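You operate a simulated robot arm through the tools that you are given. There is no shell and no other tool.

The job below is to be done with a simulated two-armed robot. You get a single attempt, and the scene is never put back.

## Task
Brake the turntable, swap its plain stack for the blue one, free the brake, set WINDER BAND to teal.
Fine: the banded plain stack on the turntable goes on the narrow dark mat; the third stack and the PULL screw stay.

Only the result counts: the job must be done as asked and must still hold three seconds after the hand-in. Knocking over, shifting, dropping, spilling or breaking anything else fails it.

## Robot
Two 7-joint arms with fingered hands on one trunk that stands fixed in place. Base frame: the origin is at the foot of the trunk, x ahead of it, y to its left, z up. Units: cm, degrees, N and s.
The left shoulder is at [7, 16.2, 129.6], the right one opposite. With the tool pointing down near the work surface each hand reaches from about 10 to 78 cm from the base axis, measured 20 degrees to its own side. Payload 4 kg a hand.
The tool frame of a hand sits at the grasp point between the pads (the TCP): z along the fingers, y along the line on which they close. The tips reach 2.6 cm beyond it. Largest opening 13.2 cm; the body of the gripper starts 7.3 cm behind the TCP. The gripper is a hand of 4 fingers: y runs from the thumb to the fingers, the wrist lies at [0, 0, -22.4] in the tool frame.
Orientation is that of the tool frame in the base frame, as [roll, pitch, yaw] about the fixed x, y, z axes, in that order (R = Rz(yaw) Ry(pitch) Rx(roll)). With the fingers straight down and closing along the base's y, the tool's x points along the base's -x, its y along +y and its z along -z.

## Interface
- The arms move only by the tool send_rows. It takes "left_commands", "right_commands" or both (then of equal length, played together; a hand with none holds still); each is a list of rows, each an object of numbers (a shift or turn left out is 0): "dx", "dy", "dz": the shift along the tool's x, y, z in m; "ax", "ay", "az": the turn, a rotation vector about the tool's x, y, z in degrees. In form: [{"dx": .., "dy": .., "dz": .., "ax": .., "ay": .., "az": ..}, ...]. A call has 1 to 20 rows; each row is the pose to reach, as a shift and turn from the pose commanded when the call began, along the tool's axes at that moment. A row lasts 0.2 s, in which the tool goes at most 5 cm and 8.6 degrees; a call with a longer step from one row to the next is refused whole. A pose out of reach is approached as far as the arm can. The call stops where the force on the tool passes 50 N (or 10 N more than at its start, if that is more) or the arm is blocked; 0.2 s more then pass. In this call time passes only in rows, and 0.2 s behind the last. It gives the time, the measured TCP pose, the force on the tool (base axes), the opening and the grip force at its end, in the units of the frame above (readings bear some noise), with the torque about the TCP (base axes, N m) and any sound that the robot's microphone picked up.
- Cameras (640 x 400 px; columns grow to the right, rows downward): "scene" is now at [12.12, -4.17, 151.25]; the picture's right is [-0.51, -0.86, 0.00], its down [-0.58, 0.34, -0.73] and it looks along [0.63, -0.37, -0.68] (base axes); focal length 362 px, centre (320, 200). "left" rides on the left gripper at [-7.3, 0.6, -9.4] in its tool frame; the picture's right is [-0.08, -1.00, 0.00], its down [0.78, -0.06, -0.62] and it looks along [0.62, -0.05, 0.79] (tool axes); focal length 230 px, centre (320, 200). "right" rides on the right gripper at [7.3, 0.6, -9.4] in its tool frame; the picture's right is [-0.08, 1.00, 0.00], its down [-0.79, -0.06, -0.62] and it looks along [-0.61, -0.05, 0.79] (tool axes); focal length 230 px, centre (320, 200). There is no depth. A picture from a camera that has moved, and an enlarged one, comes with that camera's place and axes in the base frame and with its lens.
- grab_frame(camera): a new picture of that camera. It takes no simulated time.
- move_column(by): slides the trunk up (or, below 0, down) by that many cm; the arms and the scene camera ride with it, the base frame stays. It gives what a move gives, with no picture.
- finger_targets(finger1, finger2, finger3, thumb_bend, hand): sets how far each is bent, from 0 (flat) to 1 (curled in); at 0.3 the hand is open as for a grip, at 0.7 the pads meet at the TCP. One left out holds its place. A second passes; each finger stops where it meets its share of the squeeze, and holds until it gets a number again. It is the only way to open and close the hand. It gives what a move gives, with no picture; readings hold the bend of each and the force on the fingers (four entries, about 0 where the hand has none), thumb and palm.
- head_to(pan, tilt): turns the head with the scene camera to pan (to the left, within 86 degrees either way) and tilt (down, from -29 to 69), counted from straight ahead of the robot. It gives what a move gives.
- enlarge(camera, box): a new picture of the part [left, top, right, bottom] of that camera's present view, enlarged. It takes no simulated time.
- hand_in(): hands the job in; it is judged then, once.

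Nothing tells you positions but the pictures and the camera data. Unless the task says otherwise, let go and move clear before handing in.

The tools are called by a JSON object that holds its "fn" and its "kwargs". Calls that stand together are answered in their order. send_rows: Moves the arms, as the interface text tells. Its arguments: {"type":"object","properties":{"left_commands":{"type":"array"},"right_commands":{"type":"array"}},"required":[]} The other tools are called the same way: move_column (by) slides the trunk up or down; finger_targets (finger1, finger2, finger3, thumb_bend, hand) moves the fingers one by one; head_to (pan, tilt) turns the head that bears the scene camera; grab_frame (camera) takes a picture; enlarge (camera, box) takes an enlarged picture of a part of a camera's view; hand_in () hands the job in.

At the start:

```text
t: 0.0
left_position: [47.99, -7.14, 119.13]
left_ee_rot: [-180.0, 0.0, 180.0]
left_contact_force: [0.0, 0.0, -0.5]
left_ft_torque: [0.01, -0.03, 0.01]
left_opening: 13.18
left_gripper_force: 0.1
left_shape: jaw
left_bend: [0.3, 0.3, 0.3, 0.3]
left_finger forces: [0.0, 0.0, 0.0, 0.0, 0.0, 0.0]
right_position: [37.37, -56.25, 111.94]
right_ee_rot: [-180.0, 0.1, -179.9]
right_contact_force: [-0.6, 0.0, -0.1]
right_ft_torque: [0.0, 0.04, 0.03]
right_opening: 13.15
right_gripper_force: 0.1
right_shape: jaw
right_bend: [0.3, 0.3, 0.3, 0.3]
right_finger forces: [0.0, 0.0, 0.0, 0.0, 0.0, 0.0]
trunk travel left (down, up): [-77.5, 16.5]
head pan, tilt: [-30.6, 42.7]
```

scene: 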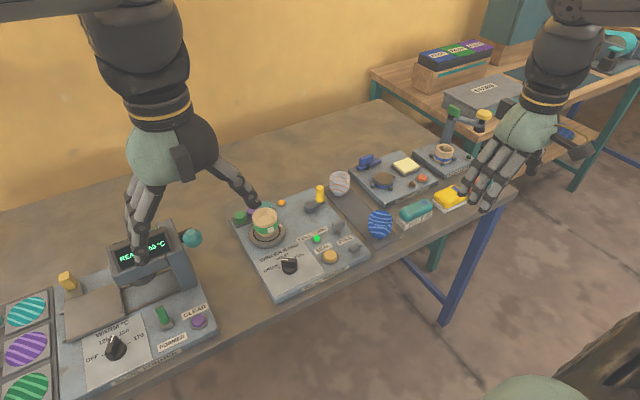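
right: 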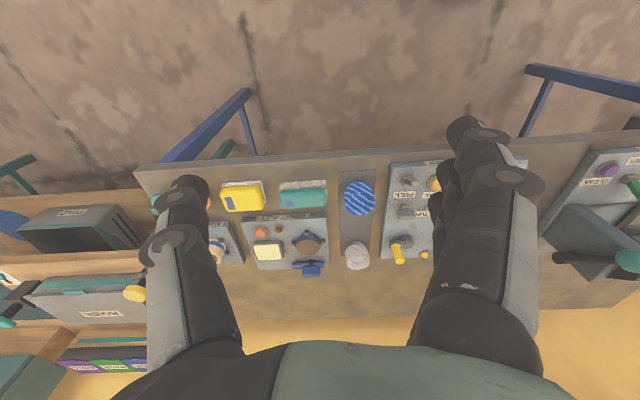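
left: 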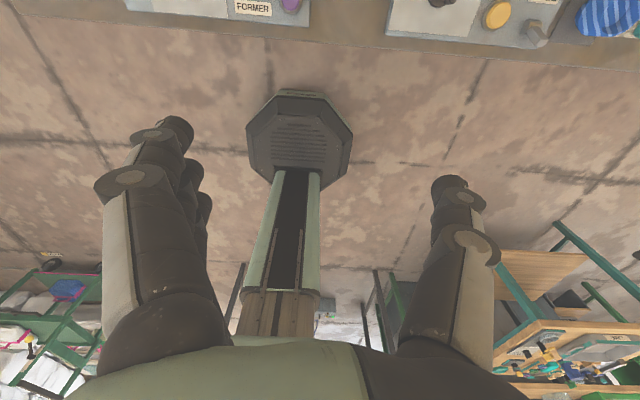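

I see a bench with several devices: a machine with a knob and display on the left, a winder with a turntable in the middle, a narrow dark mat with a blue striped stack and a plain one, and more devices further on. First I will look closer at the middle panel and the labels.

{"fn": "enlarge", "kwargs": {"camera": "scene", "box": [220, 160, 400, 310]}}

{"fn": "enlarge", "kwargs": {"camera": "scene", "box": [320, 90, 520, 250]}}

{"fn": "enlarge", "kwargs": {"camera": "scene", "box": [0, 200, 240, 400]}}

{"fn": "enlarge", "kwargs": {"camera": "right", "box": [140, 120, 640, 320]}}

```text
2.67 times, centred on (310, 235) of scene
camera zoom: at [12.12, -4.17, 151.25], right [-0.51, -0.86, 0.0], down [-0.58, 0.34, -0.73], along [0.63, -0.37, -0.68], focal length 966 px, centre (347, 107)
```

zoom: 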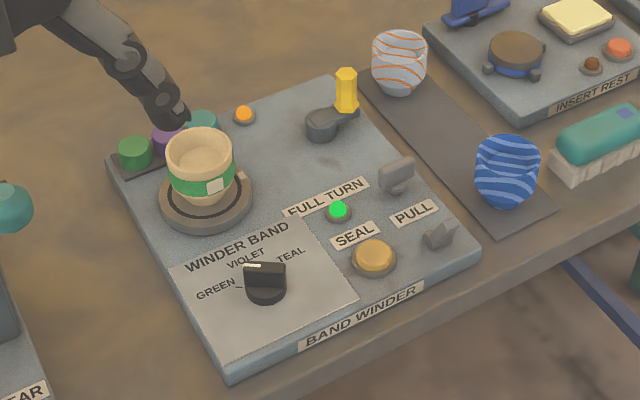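

```text
2.50 times, centred on (420, 170) of scene
camera zoom: at [12.12, -4.17, 151.25], right [-0.51, -0.86, 0.0], down [-0.58, 0.34, -0.73], along [0.63, -0.37, -0.68], focal length 906 px, centre (70, 275)
```

zoom: 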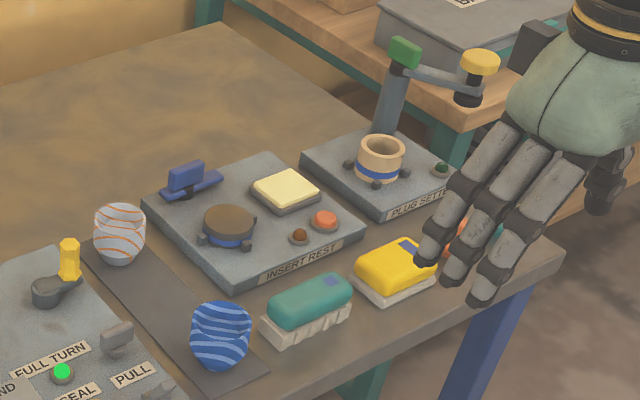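

```text
2.00 times, centred on (120, 300) of scene
camera zoom: at [12.12, -4.17, 151.25], right [-0.51, -0.86, 0.0], down [-0.58, 0.34, -0.73], along [0.63, -0.37, -0.68], focal length 724 px, centre (720, 0)
```

zoom: 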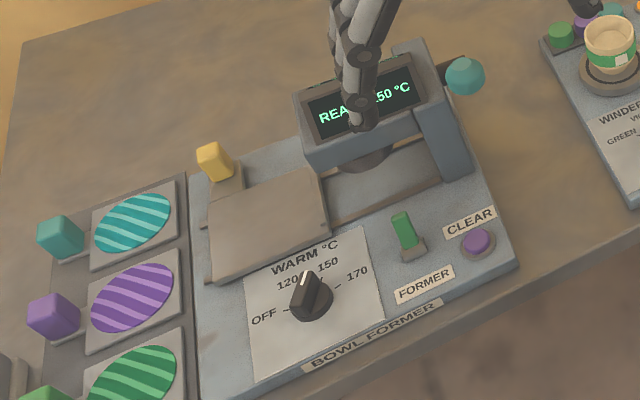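

```text
1.28 times, centred on (390, 220) of right
camera zoom: at [30.14, -55.76, 121.18], right [0.08, 1.0, 0.0], down [0.79, -0.06, 0.62], along [0.61, -0.05, -0.79], focal length 294 px, centre (230, 174)
```

zoom: 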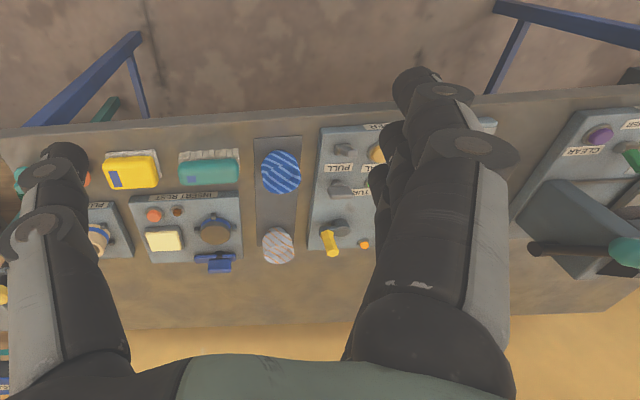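

The winder sits in the middle, with the turntable holding a green-banded plain stack at roughly (72, -24), and the blue stack is on the dark mat at about (59, -50). The left hand hides part of the winder, so I am moving it out to the left to get a clear look.

{"fn": "send_rows", "kwargs": {"left_commands": [{"dx": 0.01, "dy": 0.035}, {"dx": 0.02, "dy": 0.07}, {"dx": 0.03, "dy": 0.105}, {"dx": 0.04, "dy": 0.14}, {"dx": 0.05, "dy": 0.175}, {"dx": 0.06, "dy": 0.21}, {"dx": 0.07, "dy": 0.245}, {"dx": 0.08, "dy": 0.28}, {"dx": 0.09, "dy": 0.315}]}}

{"fn": "head_to", "kwargs": {"pan": -30, "tilt": 48}}

{"fn": "grab_frame", "kwargs": {"camera": "scene"}}

```text
t: 2.0
left_position: [38.85, 24.59, 119.14]
left_ee_rot: [-179.9, 0.0, -180.0]
left_contact_force: [-0.8, 0.5, 0.4]
left_ft_torque: [0.0, 0.0, -0.01]
left_opening: 13.2
left_gripper_force: 0.0
left_shape: jaw
left_bend: [0.3, 0.3, 0.3, 0.3]
left_finger forces: [0.1, 0.1, 0.0, 0.0, 0.0, 0.0]
right_position: [37.32, -56.14, 112.07]
right_ee_rot: [-179.9, 0.1, 179.9]
right_contact_force: [-0.3, 0.1, 1.0]
right_ft_torque: [0.01, 0.01, -0.01]
right_opening: 13.18
right_gripper_force: 0.0
right_shape: jaw
right_bend: [0.3, 0.3, 0.3, 0.3]
right_finger forces: [0.0, 0.0, 0.1, 0.0, 0.1, 0.0]
trunk travel left (down, up): [-77.5, 16.5]
head pan, tilt: [-30.6, 42.7]
```

```text
t: 2.7
left_position: [38.91, 24.5, 119.11]
left_ee_rot: [179.9, -0.1, 180.0]
left_contact_force: [-0.1, 0.6, 0.6]
left_ft_torque: [-0.01, -0.01, -0.02]
left_opening: 13.17
left_gripper_force: 0.0
left_shape: jaw
left_bend: [0.3, 0.3, 0.3, 0.3]
left_finger forces: [0.0, 0.0, 0.1, 0.0, 0.0, 0.0]
right_position: [37.49, -56.2, 111.98]
right_ee_rot: [180.0, 0.0, 180.0]
right_contact_force: [0.5, 0.8, -0.3]
right_ft_torque: [0.0, 0.0, -0.02]
right_opening: 13.17
right_gripper_force: 0.0
right_shape: jaw
right_bend: [0.3, 0.3, 0.3, 0.3]
right_finger forces: [0.0, 0.0, 0.0, 0.0, 0.0, 0.0]
trunk travel left (down, up): [-77.5, 16.5]
head pan, tilt: [-30.0, 48.0]
```

```text
taken
camera scene: at [11.75, -3.83, 150.51], right [-0.5, -0.87, 0.0], down [-0.64, 0.37, -0.67], along [0.58, -0.33, -0.74], focal length 362 px, centre (320, 200)
```

scene: 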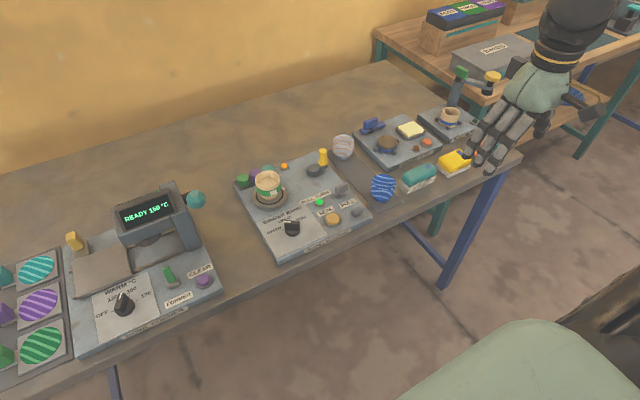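

{"fn": "enlarge", "kwargs": {"camera": "scene", "box": [230, 150, 310, 200]}}

{"fn": "enlarge", "kwargs": {"camera": "scene", "box": [260, 195, 380, 270]}}

{"fn": "enlarge", "kwargs": {"camera": "scene", "box": [300, 130, 420, 210]}}

```text
8.00 times, centred on (270, 175) of scene
camera zoom: at [11.75, -3.83, 150.51], right [-0.5, -0.87, 0.0], down [-0.64, 0.37, -0.67], along [0.58, -0.33, -0.74], focal length 2898 px, centre (720, 400)
```

zoom: 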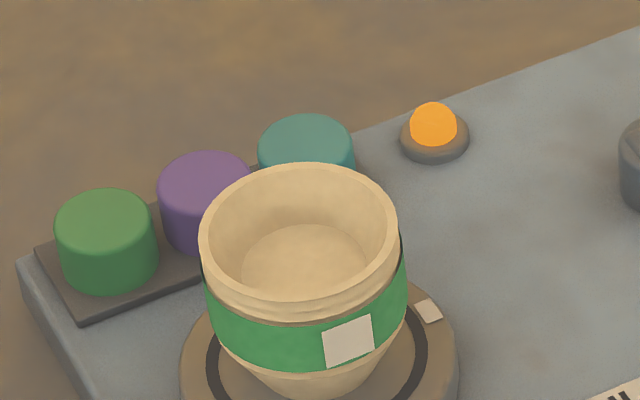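

```text
5.33 times, centred on (320, 232) of scene
camera zoom: at [11.75, -3.83, 150.51], right [-0.5, -0.87, 0.0], down [-0.64, 0.37, -0.67], along [0.58, -0.33, -0.74], focal length 1932 px, centre (320, 27)
```

zoom: 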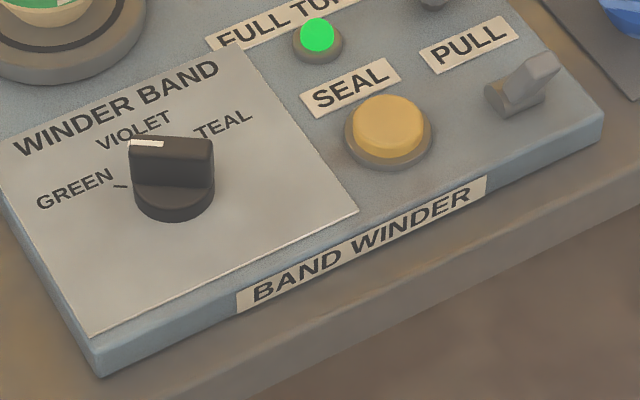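

```text
5.00 times, centred on (360, 170) of scene
camera zoom: at [11.75, -3.83, 150.51], right [-0.5, -0.87, 0.0], down [-0.64, 0.37, -0.67], along [0.58, -0.33, -0.74], focal length 1811 px, centre (120, 350)
```

zoom: 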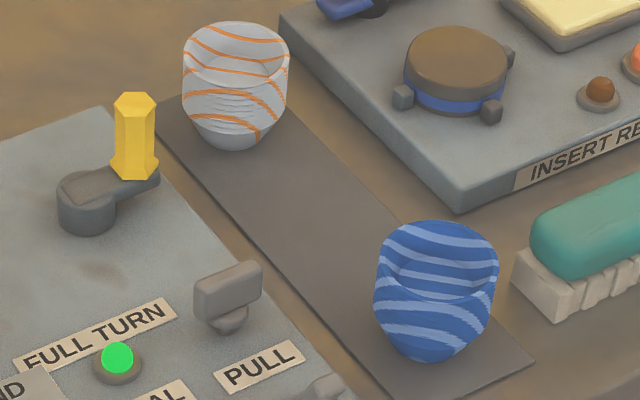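

The winder shows an orange lamp, a yellow-handled crank, an unlabelled grey T-handle at about (64, -40), a wedge-shaped part by PULL at about (57, -41), a SEAL button and the band knob. I am bringing the right hand camera over for a closer look to find out which one is the brake.

{"fn": "send_rows", "kwargs": {"right_commands": [{"dx": -0.016, "dy": 0.035, "dz": 0.01}, {"dx": -0.032, "dy": 0.07, "dz": 0.02}, {"dx": -0.048, "dy": 0.105, "dz": 0.03}, {"dx": -0.064, "dy": 0.14, "dz": 0.04}, {"dx": -0.08, "dy": 0.175, "dz": 0.05}, {"dx": -0.095, "dy": 0.21, "dz": 0.06}]}}

{"fn": "grab_frame", "kwargs": {"camera": "right"}}

{"fn": "grab_frame", "kwargs": {"camera": "scene"}}

```text
t: 4.1
left_position: [39.15, 24.67, 119.03]
left_ee_rot: [-180.0, 0.0, 179.9]
left_contact_force: [-0.3, -0.3, 0.9]
left_ft_torque: [-0.01, -0.02, 0.0]
left_opening: 13.19
left_gripper_force: 0.0
left_shape: jaw
left_bend: [0.3, 0.3, 0.3, 0.3]
left_finger forces: [0.0, 0.0, 0.0, 0.0, 0.1, 0.0]
right_position: [47.09, -35.12, 106.05]
right_ee_rot: [-179.8, -0.1, -179.9]
right_contact_force: [0.9, 0.3, -0.2]
right_ft_torque: [0.0, -0.03, 0.01]
right_opening: 13.21
right_gripper_force: 0.1
right_shape: jaw
right_bend: [0.3, 0.3, 0.3, 0.3]
right_finger forces: [0.0, 0.0, 0.0, 0.1, 0.0, 0.0]
trunk travel left (down, up): [-77.5, 16.5]
head pan, tilt: [-30.0, 48.0]
```

```text
taken
camera right: at [39.87, -34.46, 115.23], right [0.08, 1.0, 0.0], down [0.79, -0.06, 0.62], along [0.61, -0.05, -0.79], focal length 230 px, centre (320, 200)
```

right: 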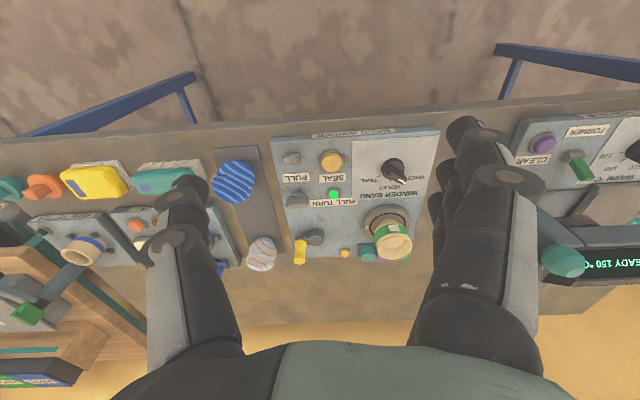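

```text
taken
camera scene: at [11.93, -3.71, 150.49], right [-0.5, -0.87, 0.0], down [-0.64, 0.37, -0.67], along [0.58, -0.34, -0.74], focal length 362 px, centre (320, 200)
```

scene: 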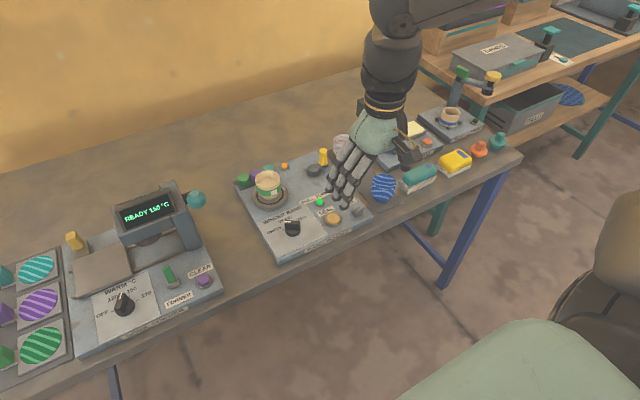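

The right hand camera now sees the whole winder panel, upside down. I am enlarging it to read the controls.

{"fn": "enlarge", "kwargs": {"camera": "right", "box": [265, 125, 365, 190]}}

{"fn": "enlarge", "kwargs": {"camera": "right", "box": [270, 180, 370, 270]}}

{"fn": "enlarge", "kwargs": {"camera": "right", "box": [340, 130, 440, 200]}}

{"fn": "enlarge", "kwargs": {"camera": "right", "box": [330, 190, 440, 270]}}

```text
6.15 times, centred on (315, 158) of right
camera zoom: at [39.87, -34.46, 115.23], right [0.08, 1.0, 0.0], down [0.79, -0.06, 0.62], along [0.61, -0.05, -0.79], focal length 1416 px, centre (351, 462)
```

zoom: 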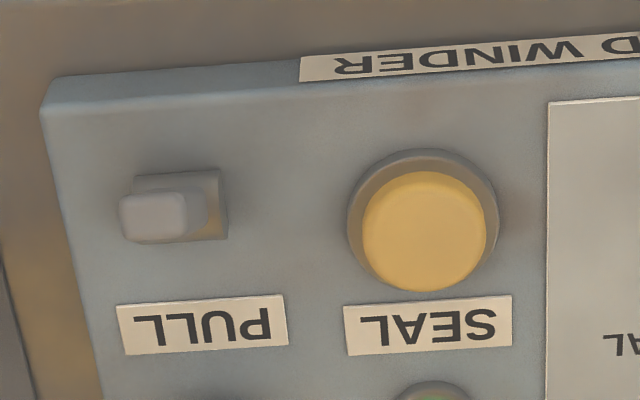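

```text
4.44 times, centred on (320, 225) of right
camera zoom: at [39.87, -34.46, 115.23], right [0.08, 1.0, 0.0], down [0.79, -0.06, 0.62], along [0.61, -0.05, -0.79], focal length 1022 px, centre (320, 89)
```

zoom: 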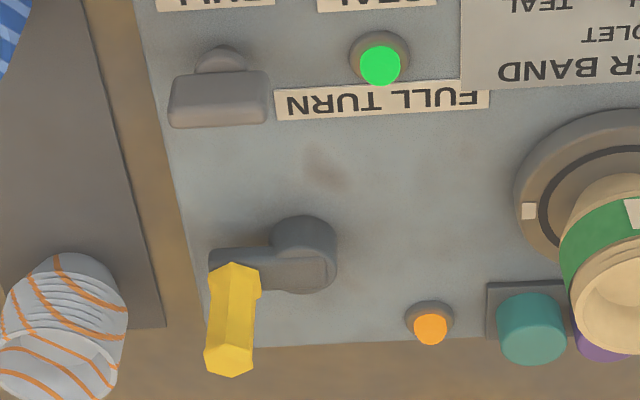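

```text
5.71 times, centred on (390, 165) of right
camera zoom: at [39.87, -34.46, 115.23], right [0.08, 1.0, 0.0], down [0.79, -0.06, 0.62], along [0.61, -0.05, -0.79], focal length 1315 px, centre (-80, 400)
```

zoom: 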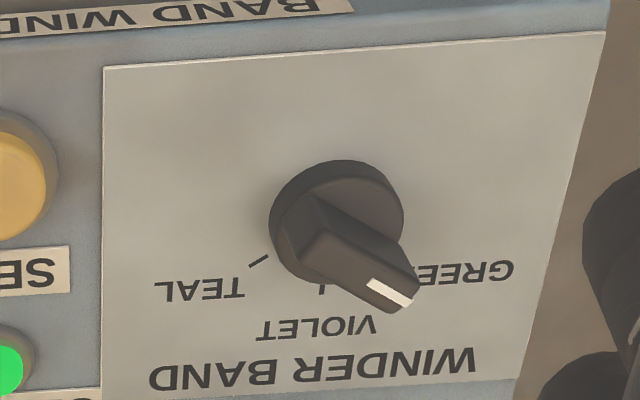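

```text
5.00 times, centred on (385, 230) of right
camera zoom: at [39.87, -34.46, 115.23], right [0.08, 1.0, 0.0], down [0.79, -0.06, 0.62], along [0.61, -0.05, -0.79], focal length 1150 px, centre (-5, 50)
```

zoom: 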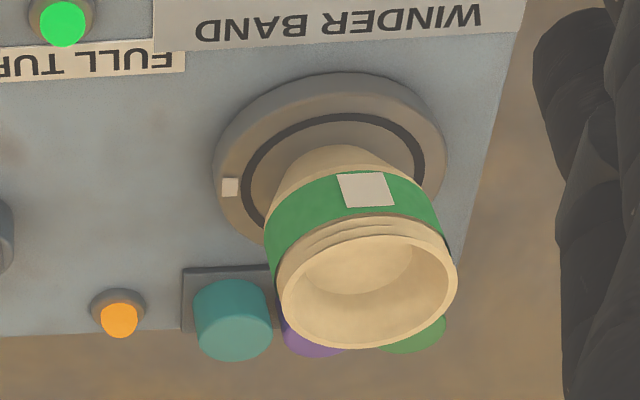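

The band knob now points at GREEN. The brake is still unclear between the T-handle, the small lever by PULL and the yellow-handled arm, so I am lowering the hand camera over that corner.

{"fn": "send_rows", "kwargs": {"right_commands": [{"dx": -0.015, "dy": -0.016, "dz": 0.035}, {"dx": -0.03, "dy": -0.033, "dz": 0.07}, {"dx": -0.045, "dy": -0.05, "dz": 0.105}]}}

{"fn": "grab_frame", "kwargs": {"camera": "right"}}

{"fn": "enlarge", "kwargs": {"camera": "right", "box": [250, 110, 400, 210]}}

{"fn": "enlarge", "kwargs": {"camera": "right", "box": [250, 190, 410, 290]}}

```text
t: 4.9
left_position: [39.02, 24.35, 119.02]
left_ee_rot: [180.0, -0.1, -180.0]
left_contact_force: [0.8, 0.4, 0.0]
left_ft_torque: [0.02, 0.03, -0.01]
left_opening: 13.19
left_gripper_force: 0.0
left_shape: jaw
left_bend: [0.3, 0.3, 0.3, 0.3]
left_finger forces: [0.0, 0.0, 0.0, 0.1, 0.0, 0.0]
right_position: [51.48, -40.49, 95.26]
right_ee_rot: [180.0, 0.0, -179.9]
right_contact_force: [-0.5, -0.7, -0.7]
right_ft_torque: [0.03, 0.03, -0.01]
right_opening: 13.16
right_gripper_force: 0.2
right_shape: jaw
right_bend: [0.3, 0.3, 0.3, 0.3]
right_finger forces: [0.0, 0.0, 0.0, 0.1, 0.1, 0.0]
trunk travel left (down, up): [-77.5, 16.5]
head pan, tilt: [-30.0, 48.0]
```

```text
taken
camera right: at [44.19, -39.87, 104.47], right [0.08, 1.0, 0.0], down [0.79, -0.06, 0.62], along [0.61, -0.05, -0.79], focal length 230 px, centre (320, 200)
```

right: 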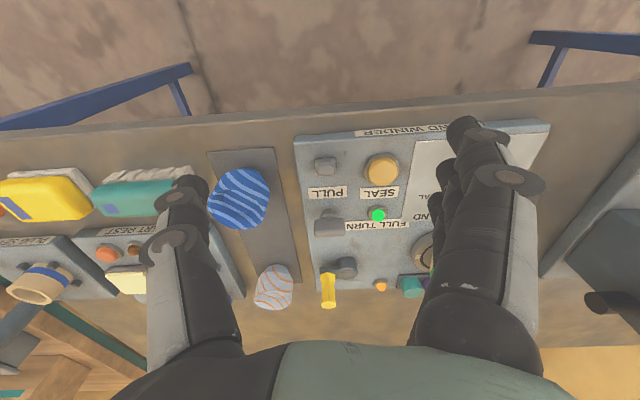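

```text
4.00 times, centred on (325, 160) of right
camera zoom: at [44.19, -39.87, 104.47], right [0.08, 1.0, 0.0], down [0.79, -0.06, 0.62], along [0.61, -0.05, -0.79], focal length 920 px, centre (300, 360)
```

zoom: 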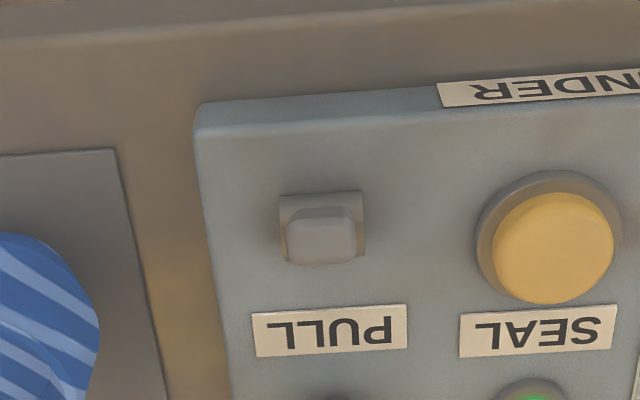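

```text
4.00 times, centred on (330, 240) of right
camera zoom: at [44.19, -39.87, 104.47], right [0.08, 1.0, 0.0], down [0.79, -0.06, 0.62], along [0.61, -0.05, -0.79], focal length 920 px, centre (280, 40)
```

zoom: 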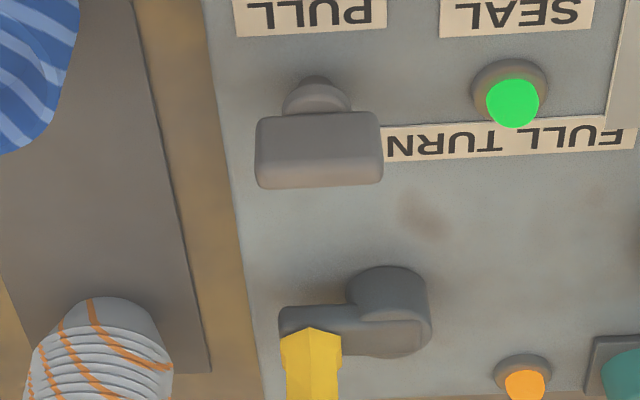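

The T-handle looks like a wing screw on a round stem and the part by PULL looks like a small lever. I am zooming in further from both cameras to tell them apart.

{"fn": "enlarge", "kwargs": {"camera": "right", "box": [305, 145, 345, 175]}}

{"fn": "enlarge", "kwargs": {"camera": "right", "box": [305, 180, 355, 240]}}

{"fn": "enlarge", "kwargs": {"camera": "scene", "box": [335, 175, 385, 220]}}

{"fn": "enlarge", "kwargs": {"camera": "right", "box": [310, 240, 400, 320]}}

```text
13.33 times, centred on (325, 160) of right
camera zoom: at [44.19, -39.87, 104.47], right [0.08, 1.0, 0.0], down [0.79, -0.06, 0.62], along [0.61, -0.05, -0.79], focal length 3068 px, centre (253, 733)
```

zoom: 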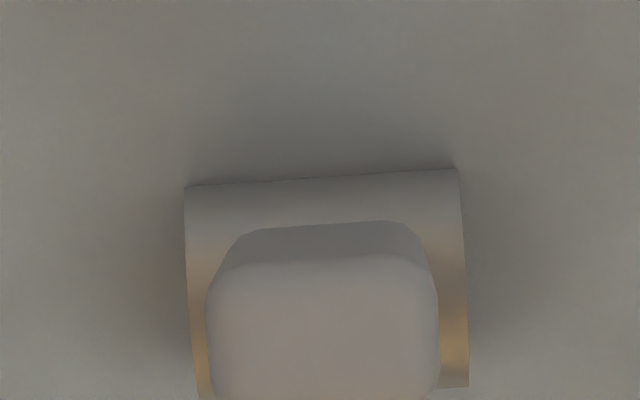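

```text
6.67 times, centred on (330, 210) of right
camera zoom: at [44.19, -39.87, 104.47], right [0.08, 1.0, 0.0], down [0.79, -0.06, 0.62], along [0.61, -0.05, -0.79], focal length 1534 px, centre (253, 133)
```

zoom: 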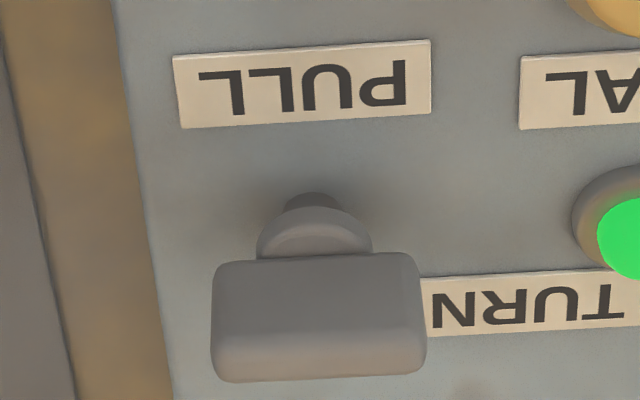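

```text
8.89 times, centred on (360, 198) of scene
camera zoom: at [11.87, -3.96, 150.5], right [-0.5, -0.87, 0.0], down [-0.64, 0.37, -0.67], along [0.58, -0.33, -0.74], focal length 3220 px, centre (-36, 222)
```

zoom: 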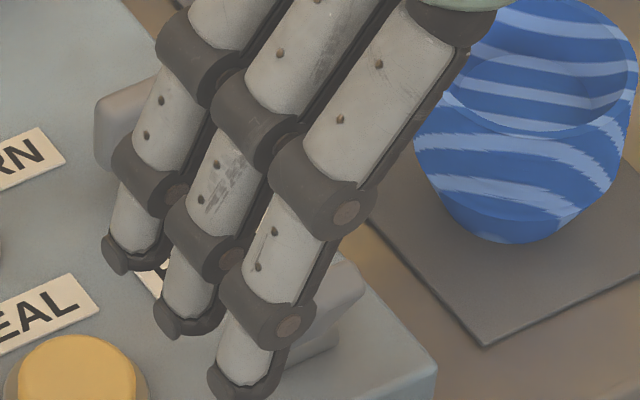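

```text
5.00 times, centred on (355, 280) of right
camera zoom: at [44.19, -39.87, 104.47], right [0.08, 1.0, 0.0], down [0.79, -0.06, 0.62], along [0.61, -0.05, -0.79], focal length 1150 px, centre (145, -200)
```

zoom: 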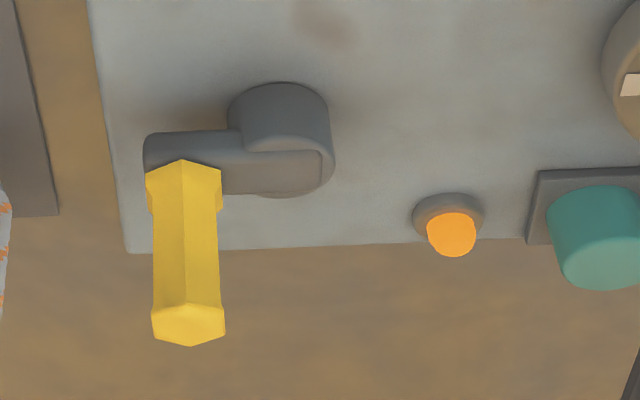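

The part by PULL seems to be a flip lever about 2 cm wide in a half-round housing. I need its whole outline to see which way it tilts.

{"fn": "enlarge", "kwargs": {"camera": "right", "box": [300, 140, 356, 182]}}

{"fn": "enlarge", "kwargs": {"camera": "right", "box": [60, 220, 210, 320]}}

{"fn": "enlarge", "kwargs": {"camera": "left", "box": [0, 0, 640, 200]}}

{"fn": "enlarge", "kwargs": {"camera": "scene", "box": [60, 220, 220, 350]}}

```text
9.52 times, centred on (328, 161) of right
camera zoom: at [44.19, -39.87, 104.47], right [0.08, 1.0, 0.0], down [0.79, -0.06, 0.62], along [0.61, -0.05, -0.79], focal length 2191 px, centre (244, 571)
```

zoom: 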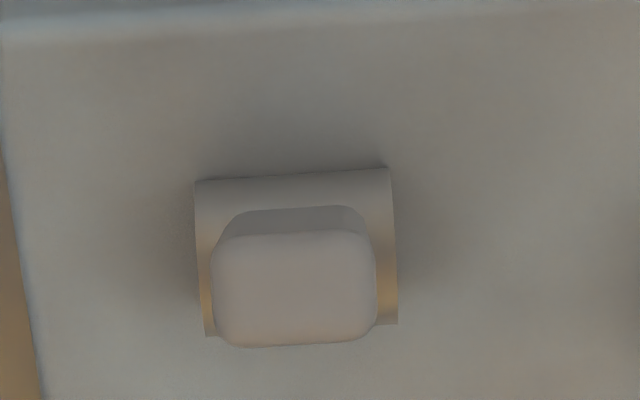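

```text
4.00 times, centred on (135, 270) of right
camera zoom: at [44.19, -39.87, 104.47], right [0.08, 1.0, 0.0], down [0.79, -0.06, 0.62], along [0.61, -0.05, -0.79], focal length 920 px, centre (1060, -80)
```

zoom: 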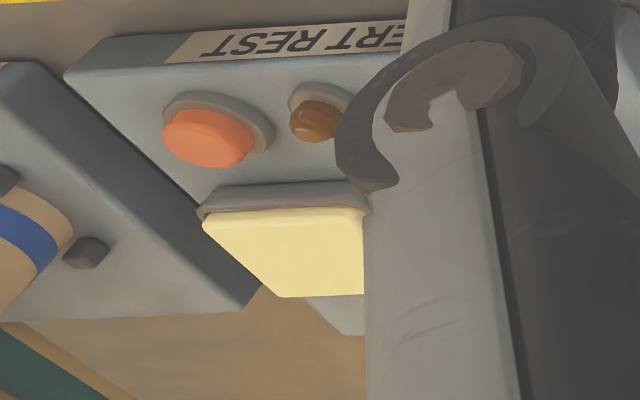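

```text
1.00 times, centred on (320, 100) of left (not enlarged: the box is as wide or as high as the picture)
camera zoom: at [46.39, 24.88, 128.36], right [0.08, -1.0, 0.0], down [-0.78, -0.06, 0.62], along [-0.62, -0.05, -0.79], focal length 230 px, centre (320, 300)
```

zoom: 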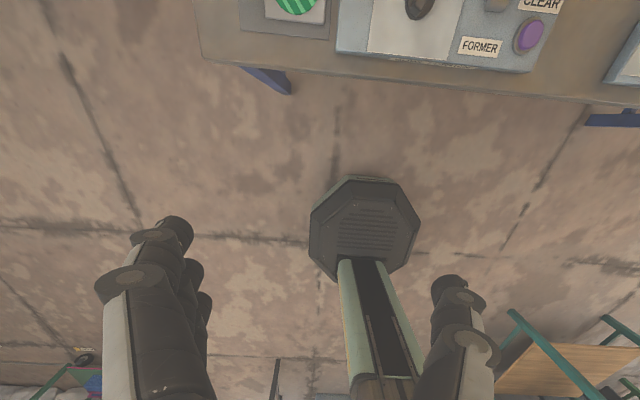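

```text
3.08 times, centred on (140, 285) of scene
camera zoom: at [11.87, -3.96, 150.5], right [-0.5, -0.87, 0.0], down [-0.64, 0.37, -0.67], along [0.58, -0.33, -0.74], focal length 1114 px, centre (874, -62)
```

zoom: 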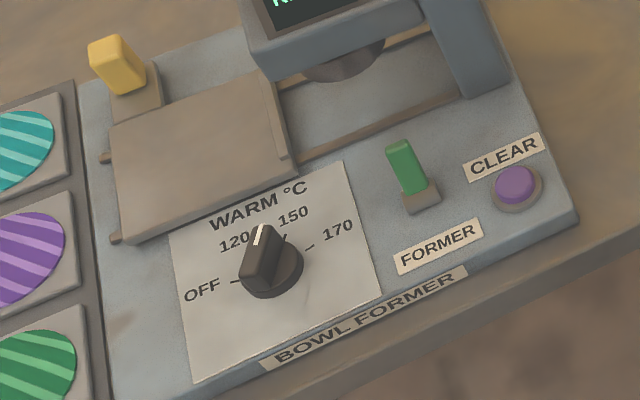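

The flip lever near PULL tilts towards the robot with its tip at about (56, -41, 84.5), and the T-shaped wing at (64, -40) looks like the PULL screw. I am backing the right hand off for an unobstructed, heavily zoomed scene view of these parts before touching any.

{"fn": "send_rows", "kwargs": {"right_commands": [{"dx": 0.03, "dy": -0.03, "dz": -0.025}, {"dx": 0.06, "dy": -0.06, "dz": -0.05}, {"dx": 0.09, "dy": -0.09, "dz": -0.075}, {"dx": 0.12, "dy": -0.12, "dz": -0.1}]}}

{"fn": "head_to", "kwargs": {"pan": -32, "tilt": 46}}

{"fn": "grab_frame", "kwargs": {"camera": "scene"}}

```text
t: 5.9
left_position: [38.7, 24.46, 119.1]
left_ee_rot: [179.9, 0.1, -180.0]
left_contact_force: [-0.2, -0.1, -0.4]
left_ft_torque: [0.0, 0.01, -0.02]
left_opening: 13.2
left_gripper_force: 0.0
left_shape: jaw
left_bend: [0.3, 0.3, 0.3, 0.3]
left_finger forces: [0.0, 0.0, 0.0, 0.0, 0.0, 0.0]
right_position: [38.98, -52.56, 105.76]
right_ee_rot: [-179.9, 0.0, -179.9]
right_contact_force: [-0.2, -0.3, -0.2]
right_ft_torque: [-0.01, -0.01, -0.03]
right_opening: 13.2
right_gripper_force: 0.1
right_shape: jaw
right_bend: [0.3, 0.3, 0.3, 0.3]
right_finger forces: [0.0, 0.0, 0.0, 0.0, 0.1, 0.0]
trunk travel left (down, up): [-77.5, 16.5]
head pan, tilt: [-30.0, 48.0]
```

```text
t: 6.5
left_position: [38.88, 24.35, 119.22]
left_ee_rot: [180.0, 0.0, 179.9]
left_contact_force: [-0.7, 0.3, -0.7]
left_ft_torque: [0.01, 0.01, 0.0]
left_opening: 13.19
left_gripper_force: 0.1
left_shape: jaw
left_bend: [0.3, 0.3, 0.3, 0.3]
left_finger forces: [0.0, 0.0, 0.0, 0.0, 0.1, 0.1]
right_position: [39.27, -52.54, 105.72]
right_ee_rot: [-180.0, 0.1, -180.0]
right_contact_force: [-0.1, -0.2, -1.1]
right_ft_torque: [0.01, -0.02, 0.0]
right_opening: 13.17
right_gripper_force: 0.0
right_shape: jaw
right_bend: [0.3, 0.3, 0.3, 0.3]
right_finger forces: [0.0, 0.0, 0.0, 0.0, 0.0, 0.0]
trunk travel left (down, up): [-77.5, 16.5]
head pan, tilt: [-32.0, 46.0]
```

```text
taken
camera scene: at [11.68, -4.23, 150.79], right [-0.53, -0.85, 0.0], down [-0.61, 0.38, -0.69], along [0.59, -0.37, -0.72], focal length 362 px, centre (320, 200)
```

scene: 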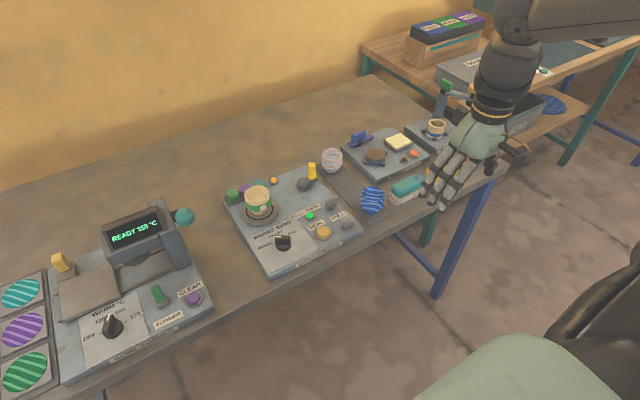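

{"fn": "enlarge", "kwargs": {"camera": "scene", "box": [315, 190, 365, 240]}}

{"fn": "enlarge", "kwargs": {"camera": "scene", "box": [265, 155, 345, 205]}}

{"fn": "enlarge", "kwargs": {"camera": "scene", "box": [225, 175, 305, 225]}}

{"fn": "enlarge", "kwargs": {"camera": "scene", "box": [340, 80, 460, 190]}}

```text
8.00 times, centred on (340, 215) of scene
camera zoom: at [11.68, -4.23, 150.79], right [-0.53, -0.85, 0.0], down [-0.61, 0.38, -0.69], along [0.59, -0.37, -0.72], focal length 2898 px, centre (160, 80)
```

zoom: 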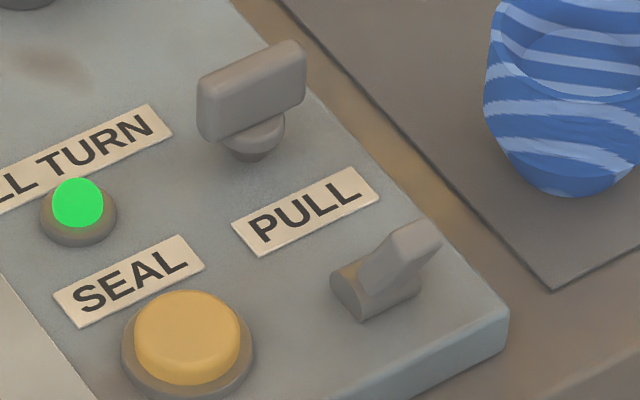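

```text
8.00 times, centred on (305, 180) of scene
camera zoom: at [11.68, -4.23, 150.79], right [-0.53, -0.85, 0.0], down [-0.61, 0.38, -0.69], along [0.59, -0.37, -0.72], focal length 2898 px, centre (440, 360)
```

zoom: 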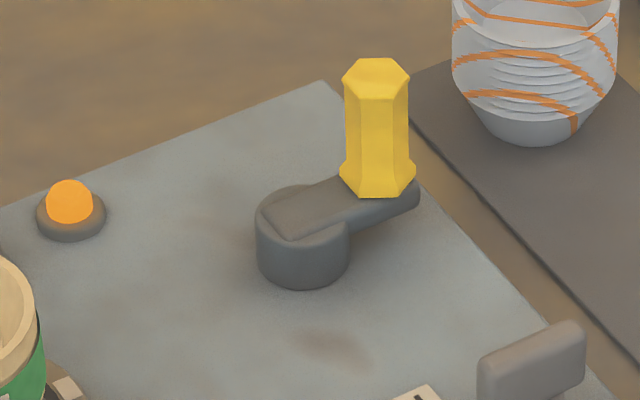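

```text
8.00 times, centred on (265, 200) of scene
camera zoom: at [11.68, -4.23, 150.79], right [-0.53, -0.85, 0.0], down [-0.61, 0.38, -0.69], along [0.59, -0.37, -0.72], focal length 2898 px, centre (760, 200)
```

zoom: 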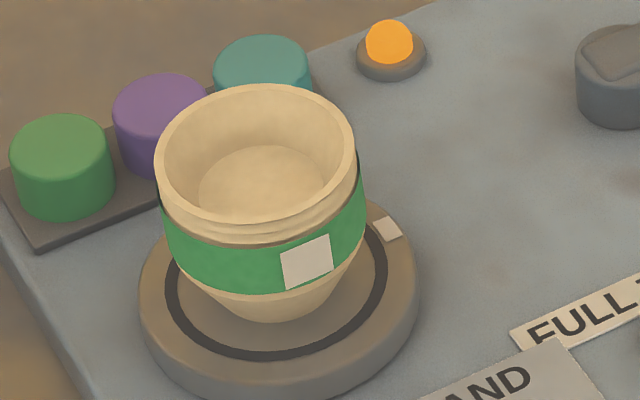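

```text
3.64 times, centred on (400, 135) of scene
camera zoom: at [11.68, -4.23, 150.79], right [-0.53, -0.85, 0.0], down [-0.61, 0.38, -0.69], along [0.59, -0.37, -0.72], focal length 1317 px, centre (29, 436)
```

zoom: 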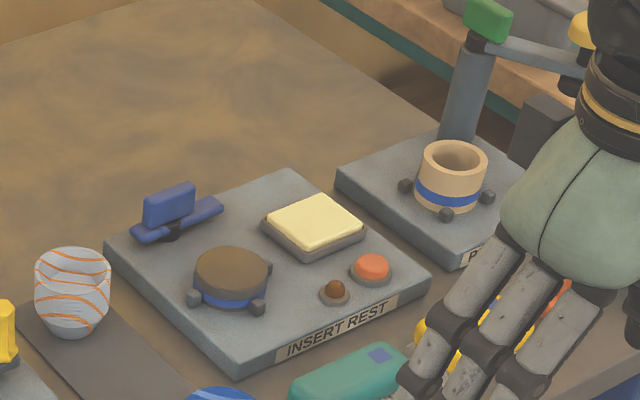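

The T-part is clearly a wing screw and the grey part in front is a small toggle on a half-round base. I am zooming once more to determine the toggle's tilt and size.

{"fn": "enlarge", "kwargs": {"camera": "scene", "box": [338, 212, 358, 232]}}

{"fn": "enlarge", "kwargs": {"camera": "right", "box": [320, 100, 480, 200]}}

{"fn": "grab_frame", "kwargs": {"camera": "right"}}

```text
16.00 times, centred on (348, 222) of scene
camera zoom: at [11.68, -4.23, 150.79], right [-0.53, -0.85, 0.0], down [-0.61, 0.38, -0.69], along [0.59, -0.37, -0.72], focal length 5796 px, centre (-128, -152)
```

zoom: 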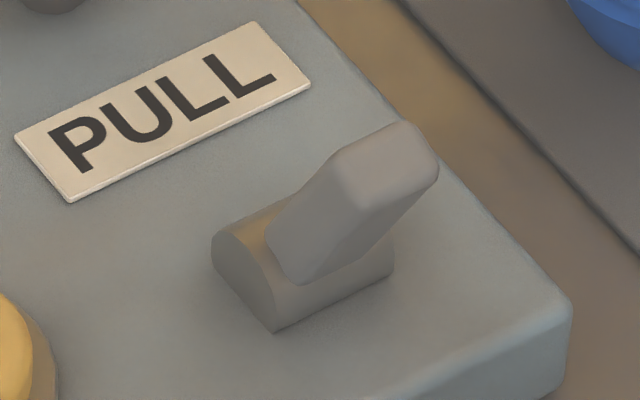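

```text
4.00 times, centred on (400, 150) of right
camera zoom: at [31.89, -51.99, 114.91], right [0.08, 1.0, 0.0], down [0.78, -0.06, 0.62], along [0.62, -0.05, -0.79], focal length 920 px, centre (0, 400)
```

zoom: 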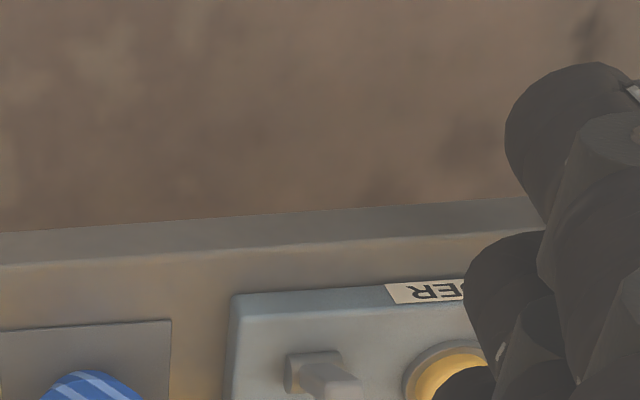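

```text
taken
camera right: at [31.89, -51.99, 114.91], right [0.08, 1.0, 0.0], down [0.78, -0.06, 0.62], along [0.62, -0.05, -0.79], focal length 230 px, centre (320, 200)
```

right: 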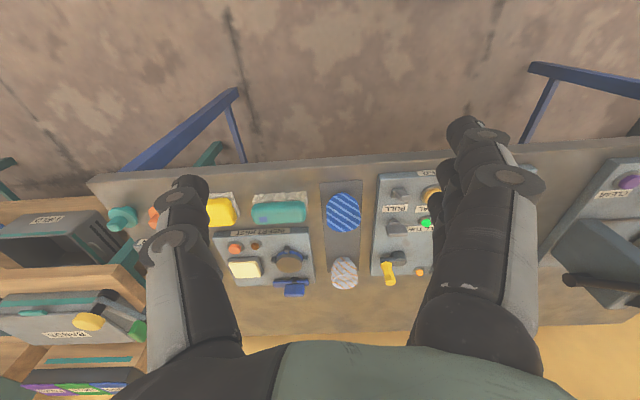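

The toggle pivots about the y axis and leans towards the robot, with base at about (56.5, -40.2) and tip at about (55, -40.4, 86), and the PULL label fits the wing screw better. I will close the right hand into a fist so I can push the toggle with its front finger.

{"fn": "finger_targets", "kwargs": {"hand": "right", "finger1": 0.7, "finger2": 0.7, "finger3": 0.7, "thumb_bend": 0.7}}

{"fn": "grab_frame", "kwargs": {"camera": "right"}}

{"fn": "grab_frame", "kwargs": {"camera": "scene"}}

```text
t: 7.5
left_position: [38.97, 24.45, 119.12]
left_ee_rot: [-180.0, 0.0, 180.0]
left_contact_force: [0.3, 0.3, -0.3]
left_ft_torque: [0.0, 0.02, 0.03]
left_opening: 13.18
left_gripper_force: 0.1
left_shape: jaw
left_bend: [0.3, 0.3, 0.3, 0.3]
left_finger forces: [0.0, 0.0, 0.0, 0.0, 0.0, 0.0]
right_position: [39.21, -52.43, 105.64]
right_ee_rot: [-180.0, -0.1, -180.0]
right_contact_force: [0.1, -0.4, 0.3]
right_ft_torque: [0.02, 0.03, -0.03]
right_opening: 1.45
right_gripper_force: 0.0
right_shape: fingers
right_bend: [0.7, 0.7, 0.7, 0.7]
right_finger forces: [0.1, 0.0, 0.0, 0.0, 0.0, 0.1]
trunk travel left (down, up): [-77.5, 16.5]
head pan, tilt: [-32.0, 46.0]
```

```text
taken
camera right: at [31.96, -51.98, 114.91], right [0.08, 1.0, 0.0], down [0.78, -0.06, 0.62], along [0.61, -0.05, -0.79], focal length 230 px, centre (320, 200)
```

right: 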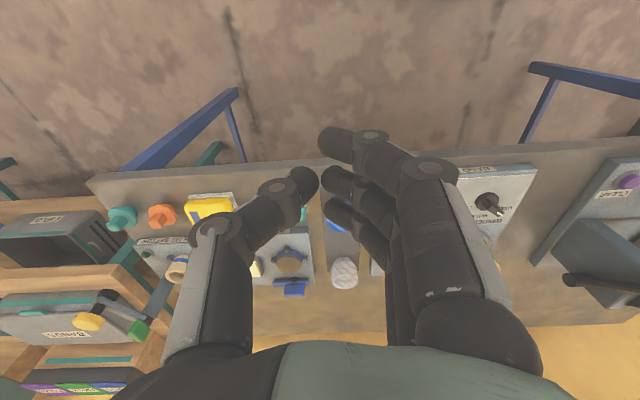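

```text
taken
camera scene: at [11.77, -4.2, 150.78], right [-0.53, -0.85, 0.0], down [-0.61, 0.38, -0.69], along [0.59, -0.37, -0.72], focal length 362 px, centre (320, 200)
```

scene: 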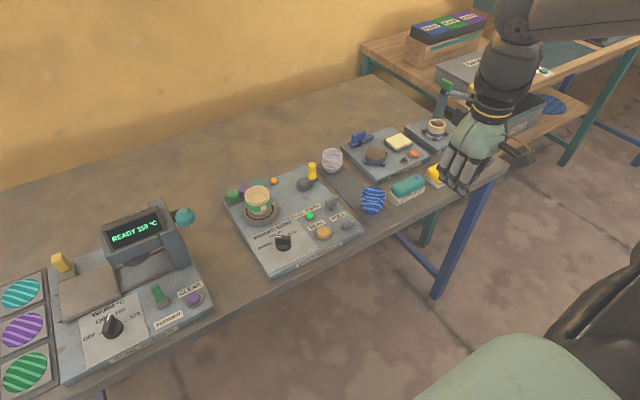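

The fist keeps about 1.5 cm between thumb and fingers, and its front finger leads the TCP by about 3 cm in x. I am moving it to just in front of the toggle, at about (49, -41.4, 87).

{"fn": "send_rows", "kwargs": {"right_commands": [{"dx": -0.0245, "dy": 0.0275, "dz": 0.014}, {"dx": -0.049, "dy": 0.055, "dz": 0.028}, {"dx": -0.0735, "dy": 0.0825, "dz": 0.042}, {"dx": -0.098, "dy": 0.11, "dz": 0.056}, {"dx": -0.098, "dy": 0.11, "dz": 0.1}, {"dx": -0.098, "dy": 0.11, "dz": 0.144}, {"dx": -0.098, "dy": 0.11, "dz": 0.188}]}}

{"fn": "grab_frame", "kwargs": {"camera": "right"}}

{"fn": "enlarge", "kwargs": {"camera": "scene", "box": [280, 150, 400, 250]}}

```text
t: 9.1
left_position: [39.27, 24.44, 119.0]
left_ee_rot: [180.0, -0.1, -180.0]
left_contact_force: [0.6, -0.6, 0.3]
left_ft_torque: [0.01, 0.02, -0.01]
left_opening: 13.19
left_gripper_force: 0.0
left_shape: jaw
left_bend: [0.3, 0.3, 0.3, 0.3]
left_finger forces: [0.1, 0.0, 0.0, 0.0, 0.0, 0.0]
right_position: [49.28, -41.33, 86.77]
right_ee_rot: [180.0, -0.1, 180.0]
right_contact_force: [-0.2, -0.6, 0.1]
right_ft_torque: [-0.03, 0.0, -0.01]
right_opening: 1.45
right_gripper_force: 0.0
right_shape: fingers
right_bend: [0.7, 0.7, 0.7, 0.7]
right_finger forces: [0.0, 0.0, 0.1, 0.0, 0.0, 0.0]
trunk travel left (down, up): [-77.5, 16.5]
head pan, tilt: [-32.0, 46.0]
```

```text
taken
camera right: at [42.03, -40.93, 96.08], right [0.08, 1.0, 0.0], down [0.79, -0.06, 0.62], along [0.61, -0.05, -0.79], focal length 230 px, centre (320, 200)
```

right: 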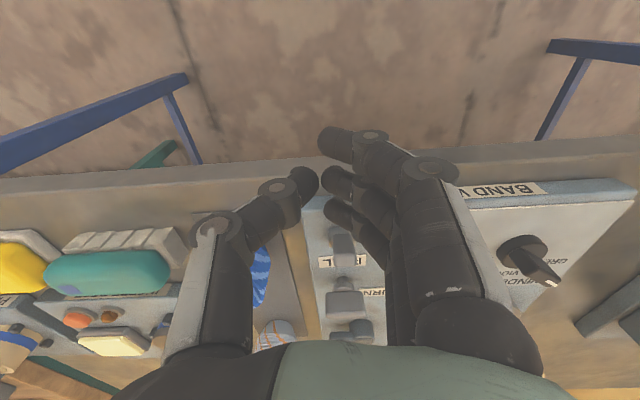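

```text
4.00 times, centred on (340, 200) of scene
camera zoom: at [11.96, -4.18, 150.77], right [-0.53, -0.85, 0.0], down [-0.61, 0.38, -0.69], along [0.59, -0.37, -0.72], focal length 1449 px, centre (240, 200)
```

zoom: 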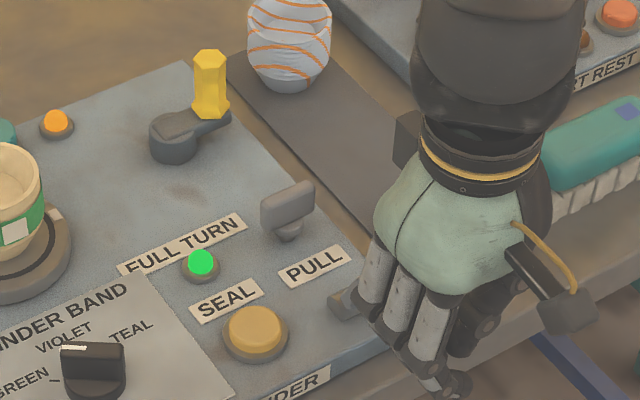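

The front finger is lined up directly in front of the toggle. I now push it slowly in +x and watch the force, sound and lamps.

{"fn": "send_rows", "kwargs": {"right_commands": [{"dx": -0.008}, {"dx": -0.016}, {"dx": -0.022}, {"dx": -0.028}, {"dx": -0.034}, {"dx": -0.04}]}}

{"fn": "enlarge", "kwargs": {"camera": "scene", "box": [220, 150, 400, 260]}}

{"fn": "enlarge", "kwargs": {"camera": "right", "box": [280, 180, 440, 300]}}

```text
t: 10.5
left_position: [38.94, 24.38, 119.09]
left_ee_rot: [180.0, -0.1, 180.0]
left_contact_force: [-0.9, 0.6, 0.3]
left_ft_torque: [0.04, -0.01, -0.02]
left_opening: 13.2
left_gripper_force: 0.0
left_shape: jaw
left_bend: [0.3, 0.3, 0.3, 0.3]
left_finger forces: [0.0, 0.0, 0.0, 0.1, 0.0, 0.0]
right_position: [53.28, -41.38, 86.78]
right_ee_rot: [180.0, 0.0, -179.9]
right_contact_force: [-0.2, 0.1, -0.7]
right_ft_torque: [-0.02, 0.01, 0.02]
right_opening: 1.44
right_gripper_force: 0.0
right_shape: fingers
right_bend: [0.7, 0.7, 0.7, 0.7]
right_finger forces: [0.1, 0.0, 0.0, 0.1, 0.0, 0.0]
trunk travel left (down, up): [-77.5, 16.5]
head pan, tilt: [-32.0, 46.0]
heard: click
```

```text
3.56 times, centred on (310, 205) of scene
camera zoom: at [11.8, -4.17, 150.78], right [-0.53, -0.85, 0.0], down [-0.61, 0.38, -0.69], along [0.59, -0.37, -0.72], focal length 1288 px, centre (356, 182)
```

zoom: 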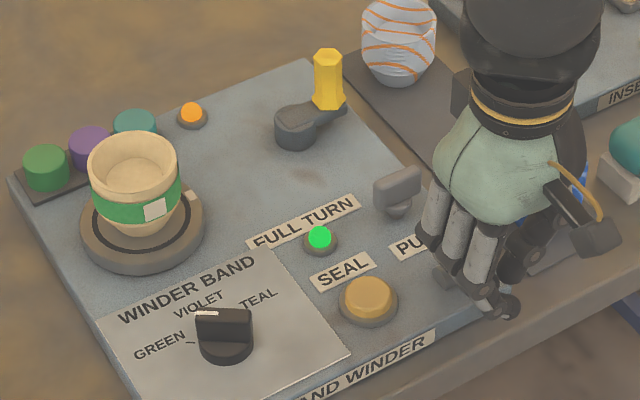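

```text
3.33 times, centred on (360, 240) of right
camera zoom: at [45.96, -40.73, 95.94], right [0.08, 1.0, 0.0], down [0.78, -0.06, 0.62], along [0.62, -0.05, -0.79], focal length 767 px, centre (187, 67)
```

zoom: 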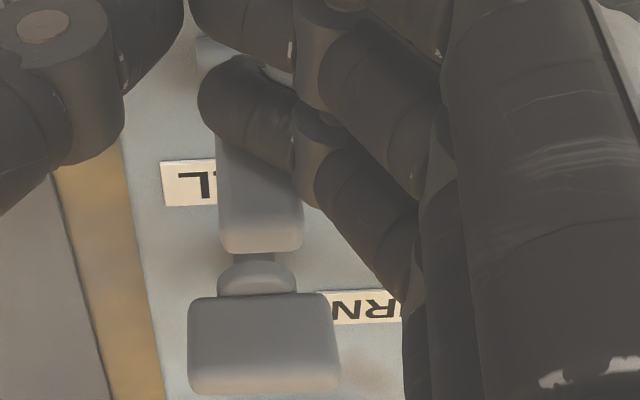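

A click was heard and the toggle has gone over; the lamps look unchanged so far. I back off and compare the whole panel.

{"fn": "send_rows", "kwargs": {"right_commands": [{"dx": 0.03}, {"dx": 0.06, "dz": -0.03}, {"dx": 0.08, "dy": -0.03, "dz": -0.06}, {"dx": 0.1, "dy": -0.06, "dz": -0.09}]}}

{"fn": "enlarge", "kwargs": {"camera": "scene", "box": [220, 155, 370, 260]}}

{"fn": "enlarge", "kwargs": {"camera": "right", "box": [330, 160, 530, 290]}}

{"fn": "grab_frame", "kwargs": {"camera": "right"}}

```text
t: 11.5
left_position: [38.76, 24.39, 119.2]
left_ee_rot: [179.9, 0.0, -179.8]
left_contact_force: [-0.1, -0.5, 0.6]
left_ft_torque: [-0.01, -0.04, 0.01]
left_opening: 13.18
left_gripper_force: 0.1
left_shape: jaw
left_bend: [0.3, 0.3, 0.3, 0.3]
left_finger forces: [0.0, 0.0, 0.0, 0.1, 0.1, 0.0]
right_position: [43.08, -47.56, 95.67]
right_ee_rot: [179.9, 0.0, -180.0]
right_contact_force: [0.4, 0.3, 0.3]
right_ft_torque: [0.0, 0.01, 0.0]
right_opening: 1.42
right_gripper_force: 0.0
right_shape: fingers
right_bend: [0.7, 0.7, 0.7, 0.7]
right_finger forces: [0.0, 0.0, 0.1, 0.0, 0.0, 0.1]
trunk travel left (down, up): [-77.5, 16.5]
head pan, tilt: [-32.0, 46.0]
```

```text
3.81 times, centred on (295, 208) of scene
camera zoom: at [11.54, -4.35, 150.79], right [-0.53, -0.85, 0.0], down [-0.61, 0.38, -0.7], along [0.59, -0.37, -0.72], focal length 1380 px, centre (415, 171)
```

zoom: 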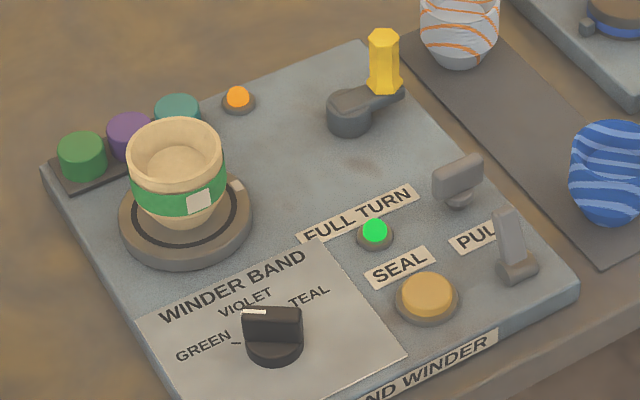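

```text
3.08 times, centred on (430, 225) of right
camera zoom: at [35.74, -46.95, 104.79], right [0.08, 1.0, 0.0], down [0.78, -0.06, 0.62], along [0.62, -0.05, -0.79], focal length 708 px, centre (-18, 123)
```

zoom: 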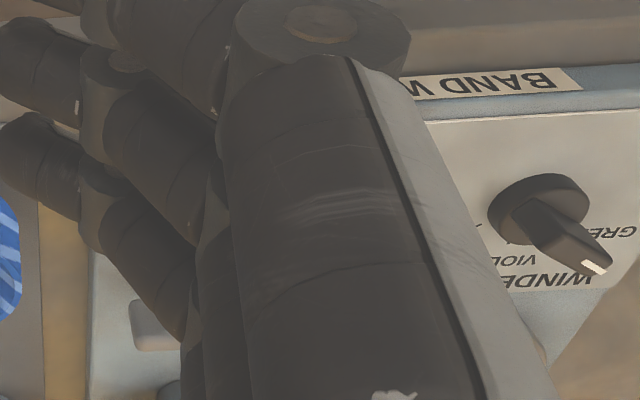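

```text
taken
camera right: at [35.74, -46.95, 104.79], right [0.08, 1.0, 0.0], down [0.78, -0.06, 0.62], along [0.62, -0.05, -0.79], focal length 230 px, centre (320, 200)
```

right: 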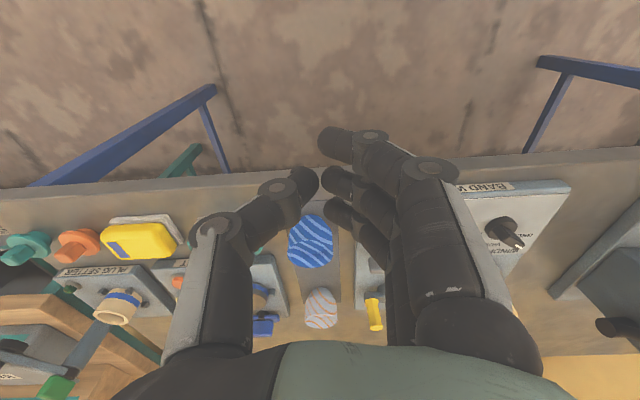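

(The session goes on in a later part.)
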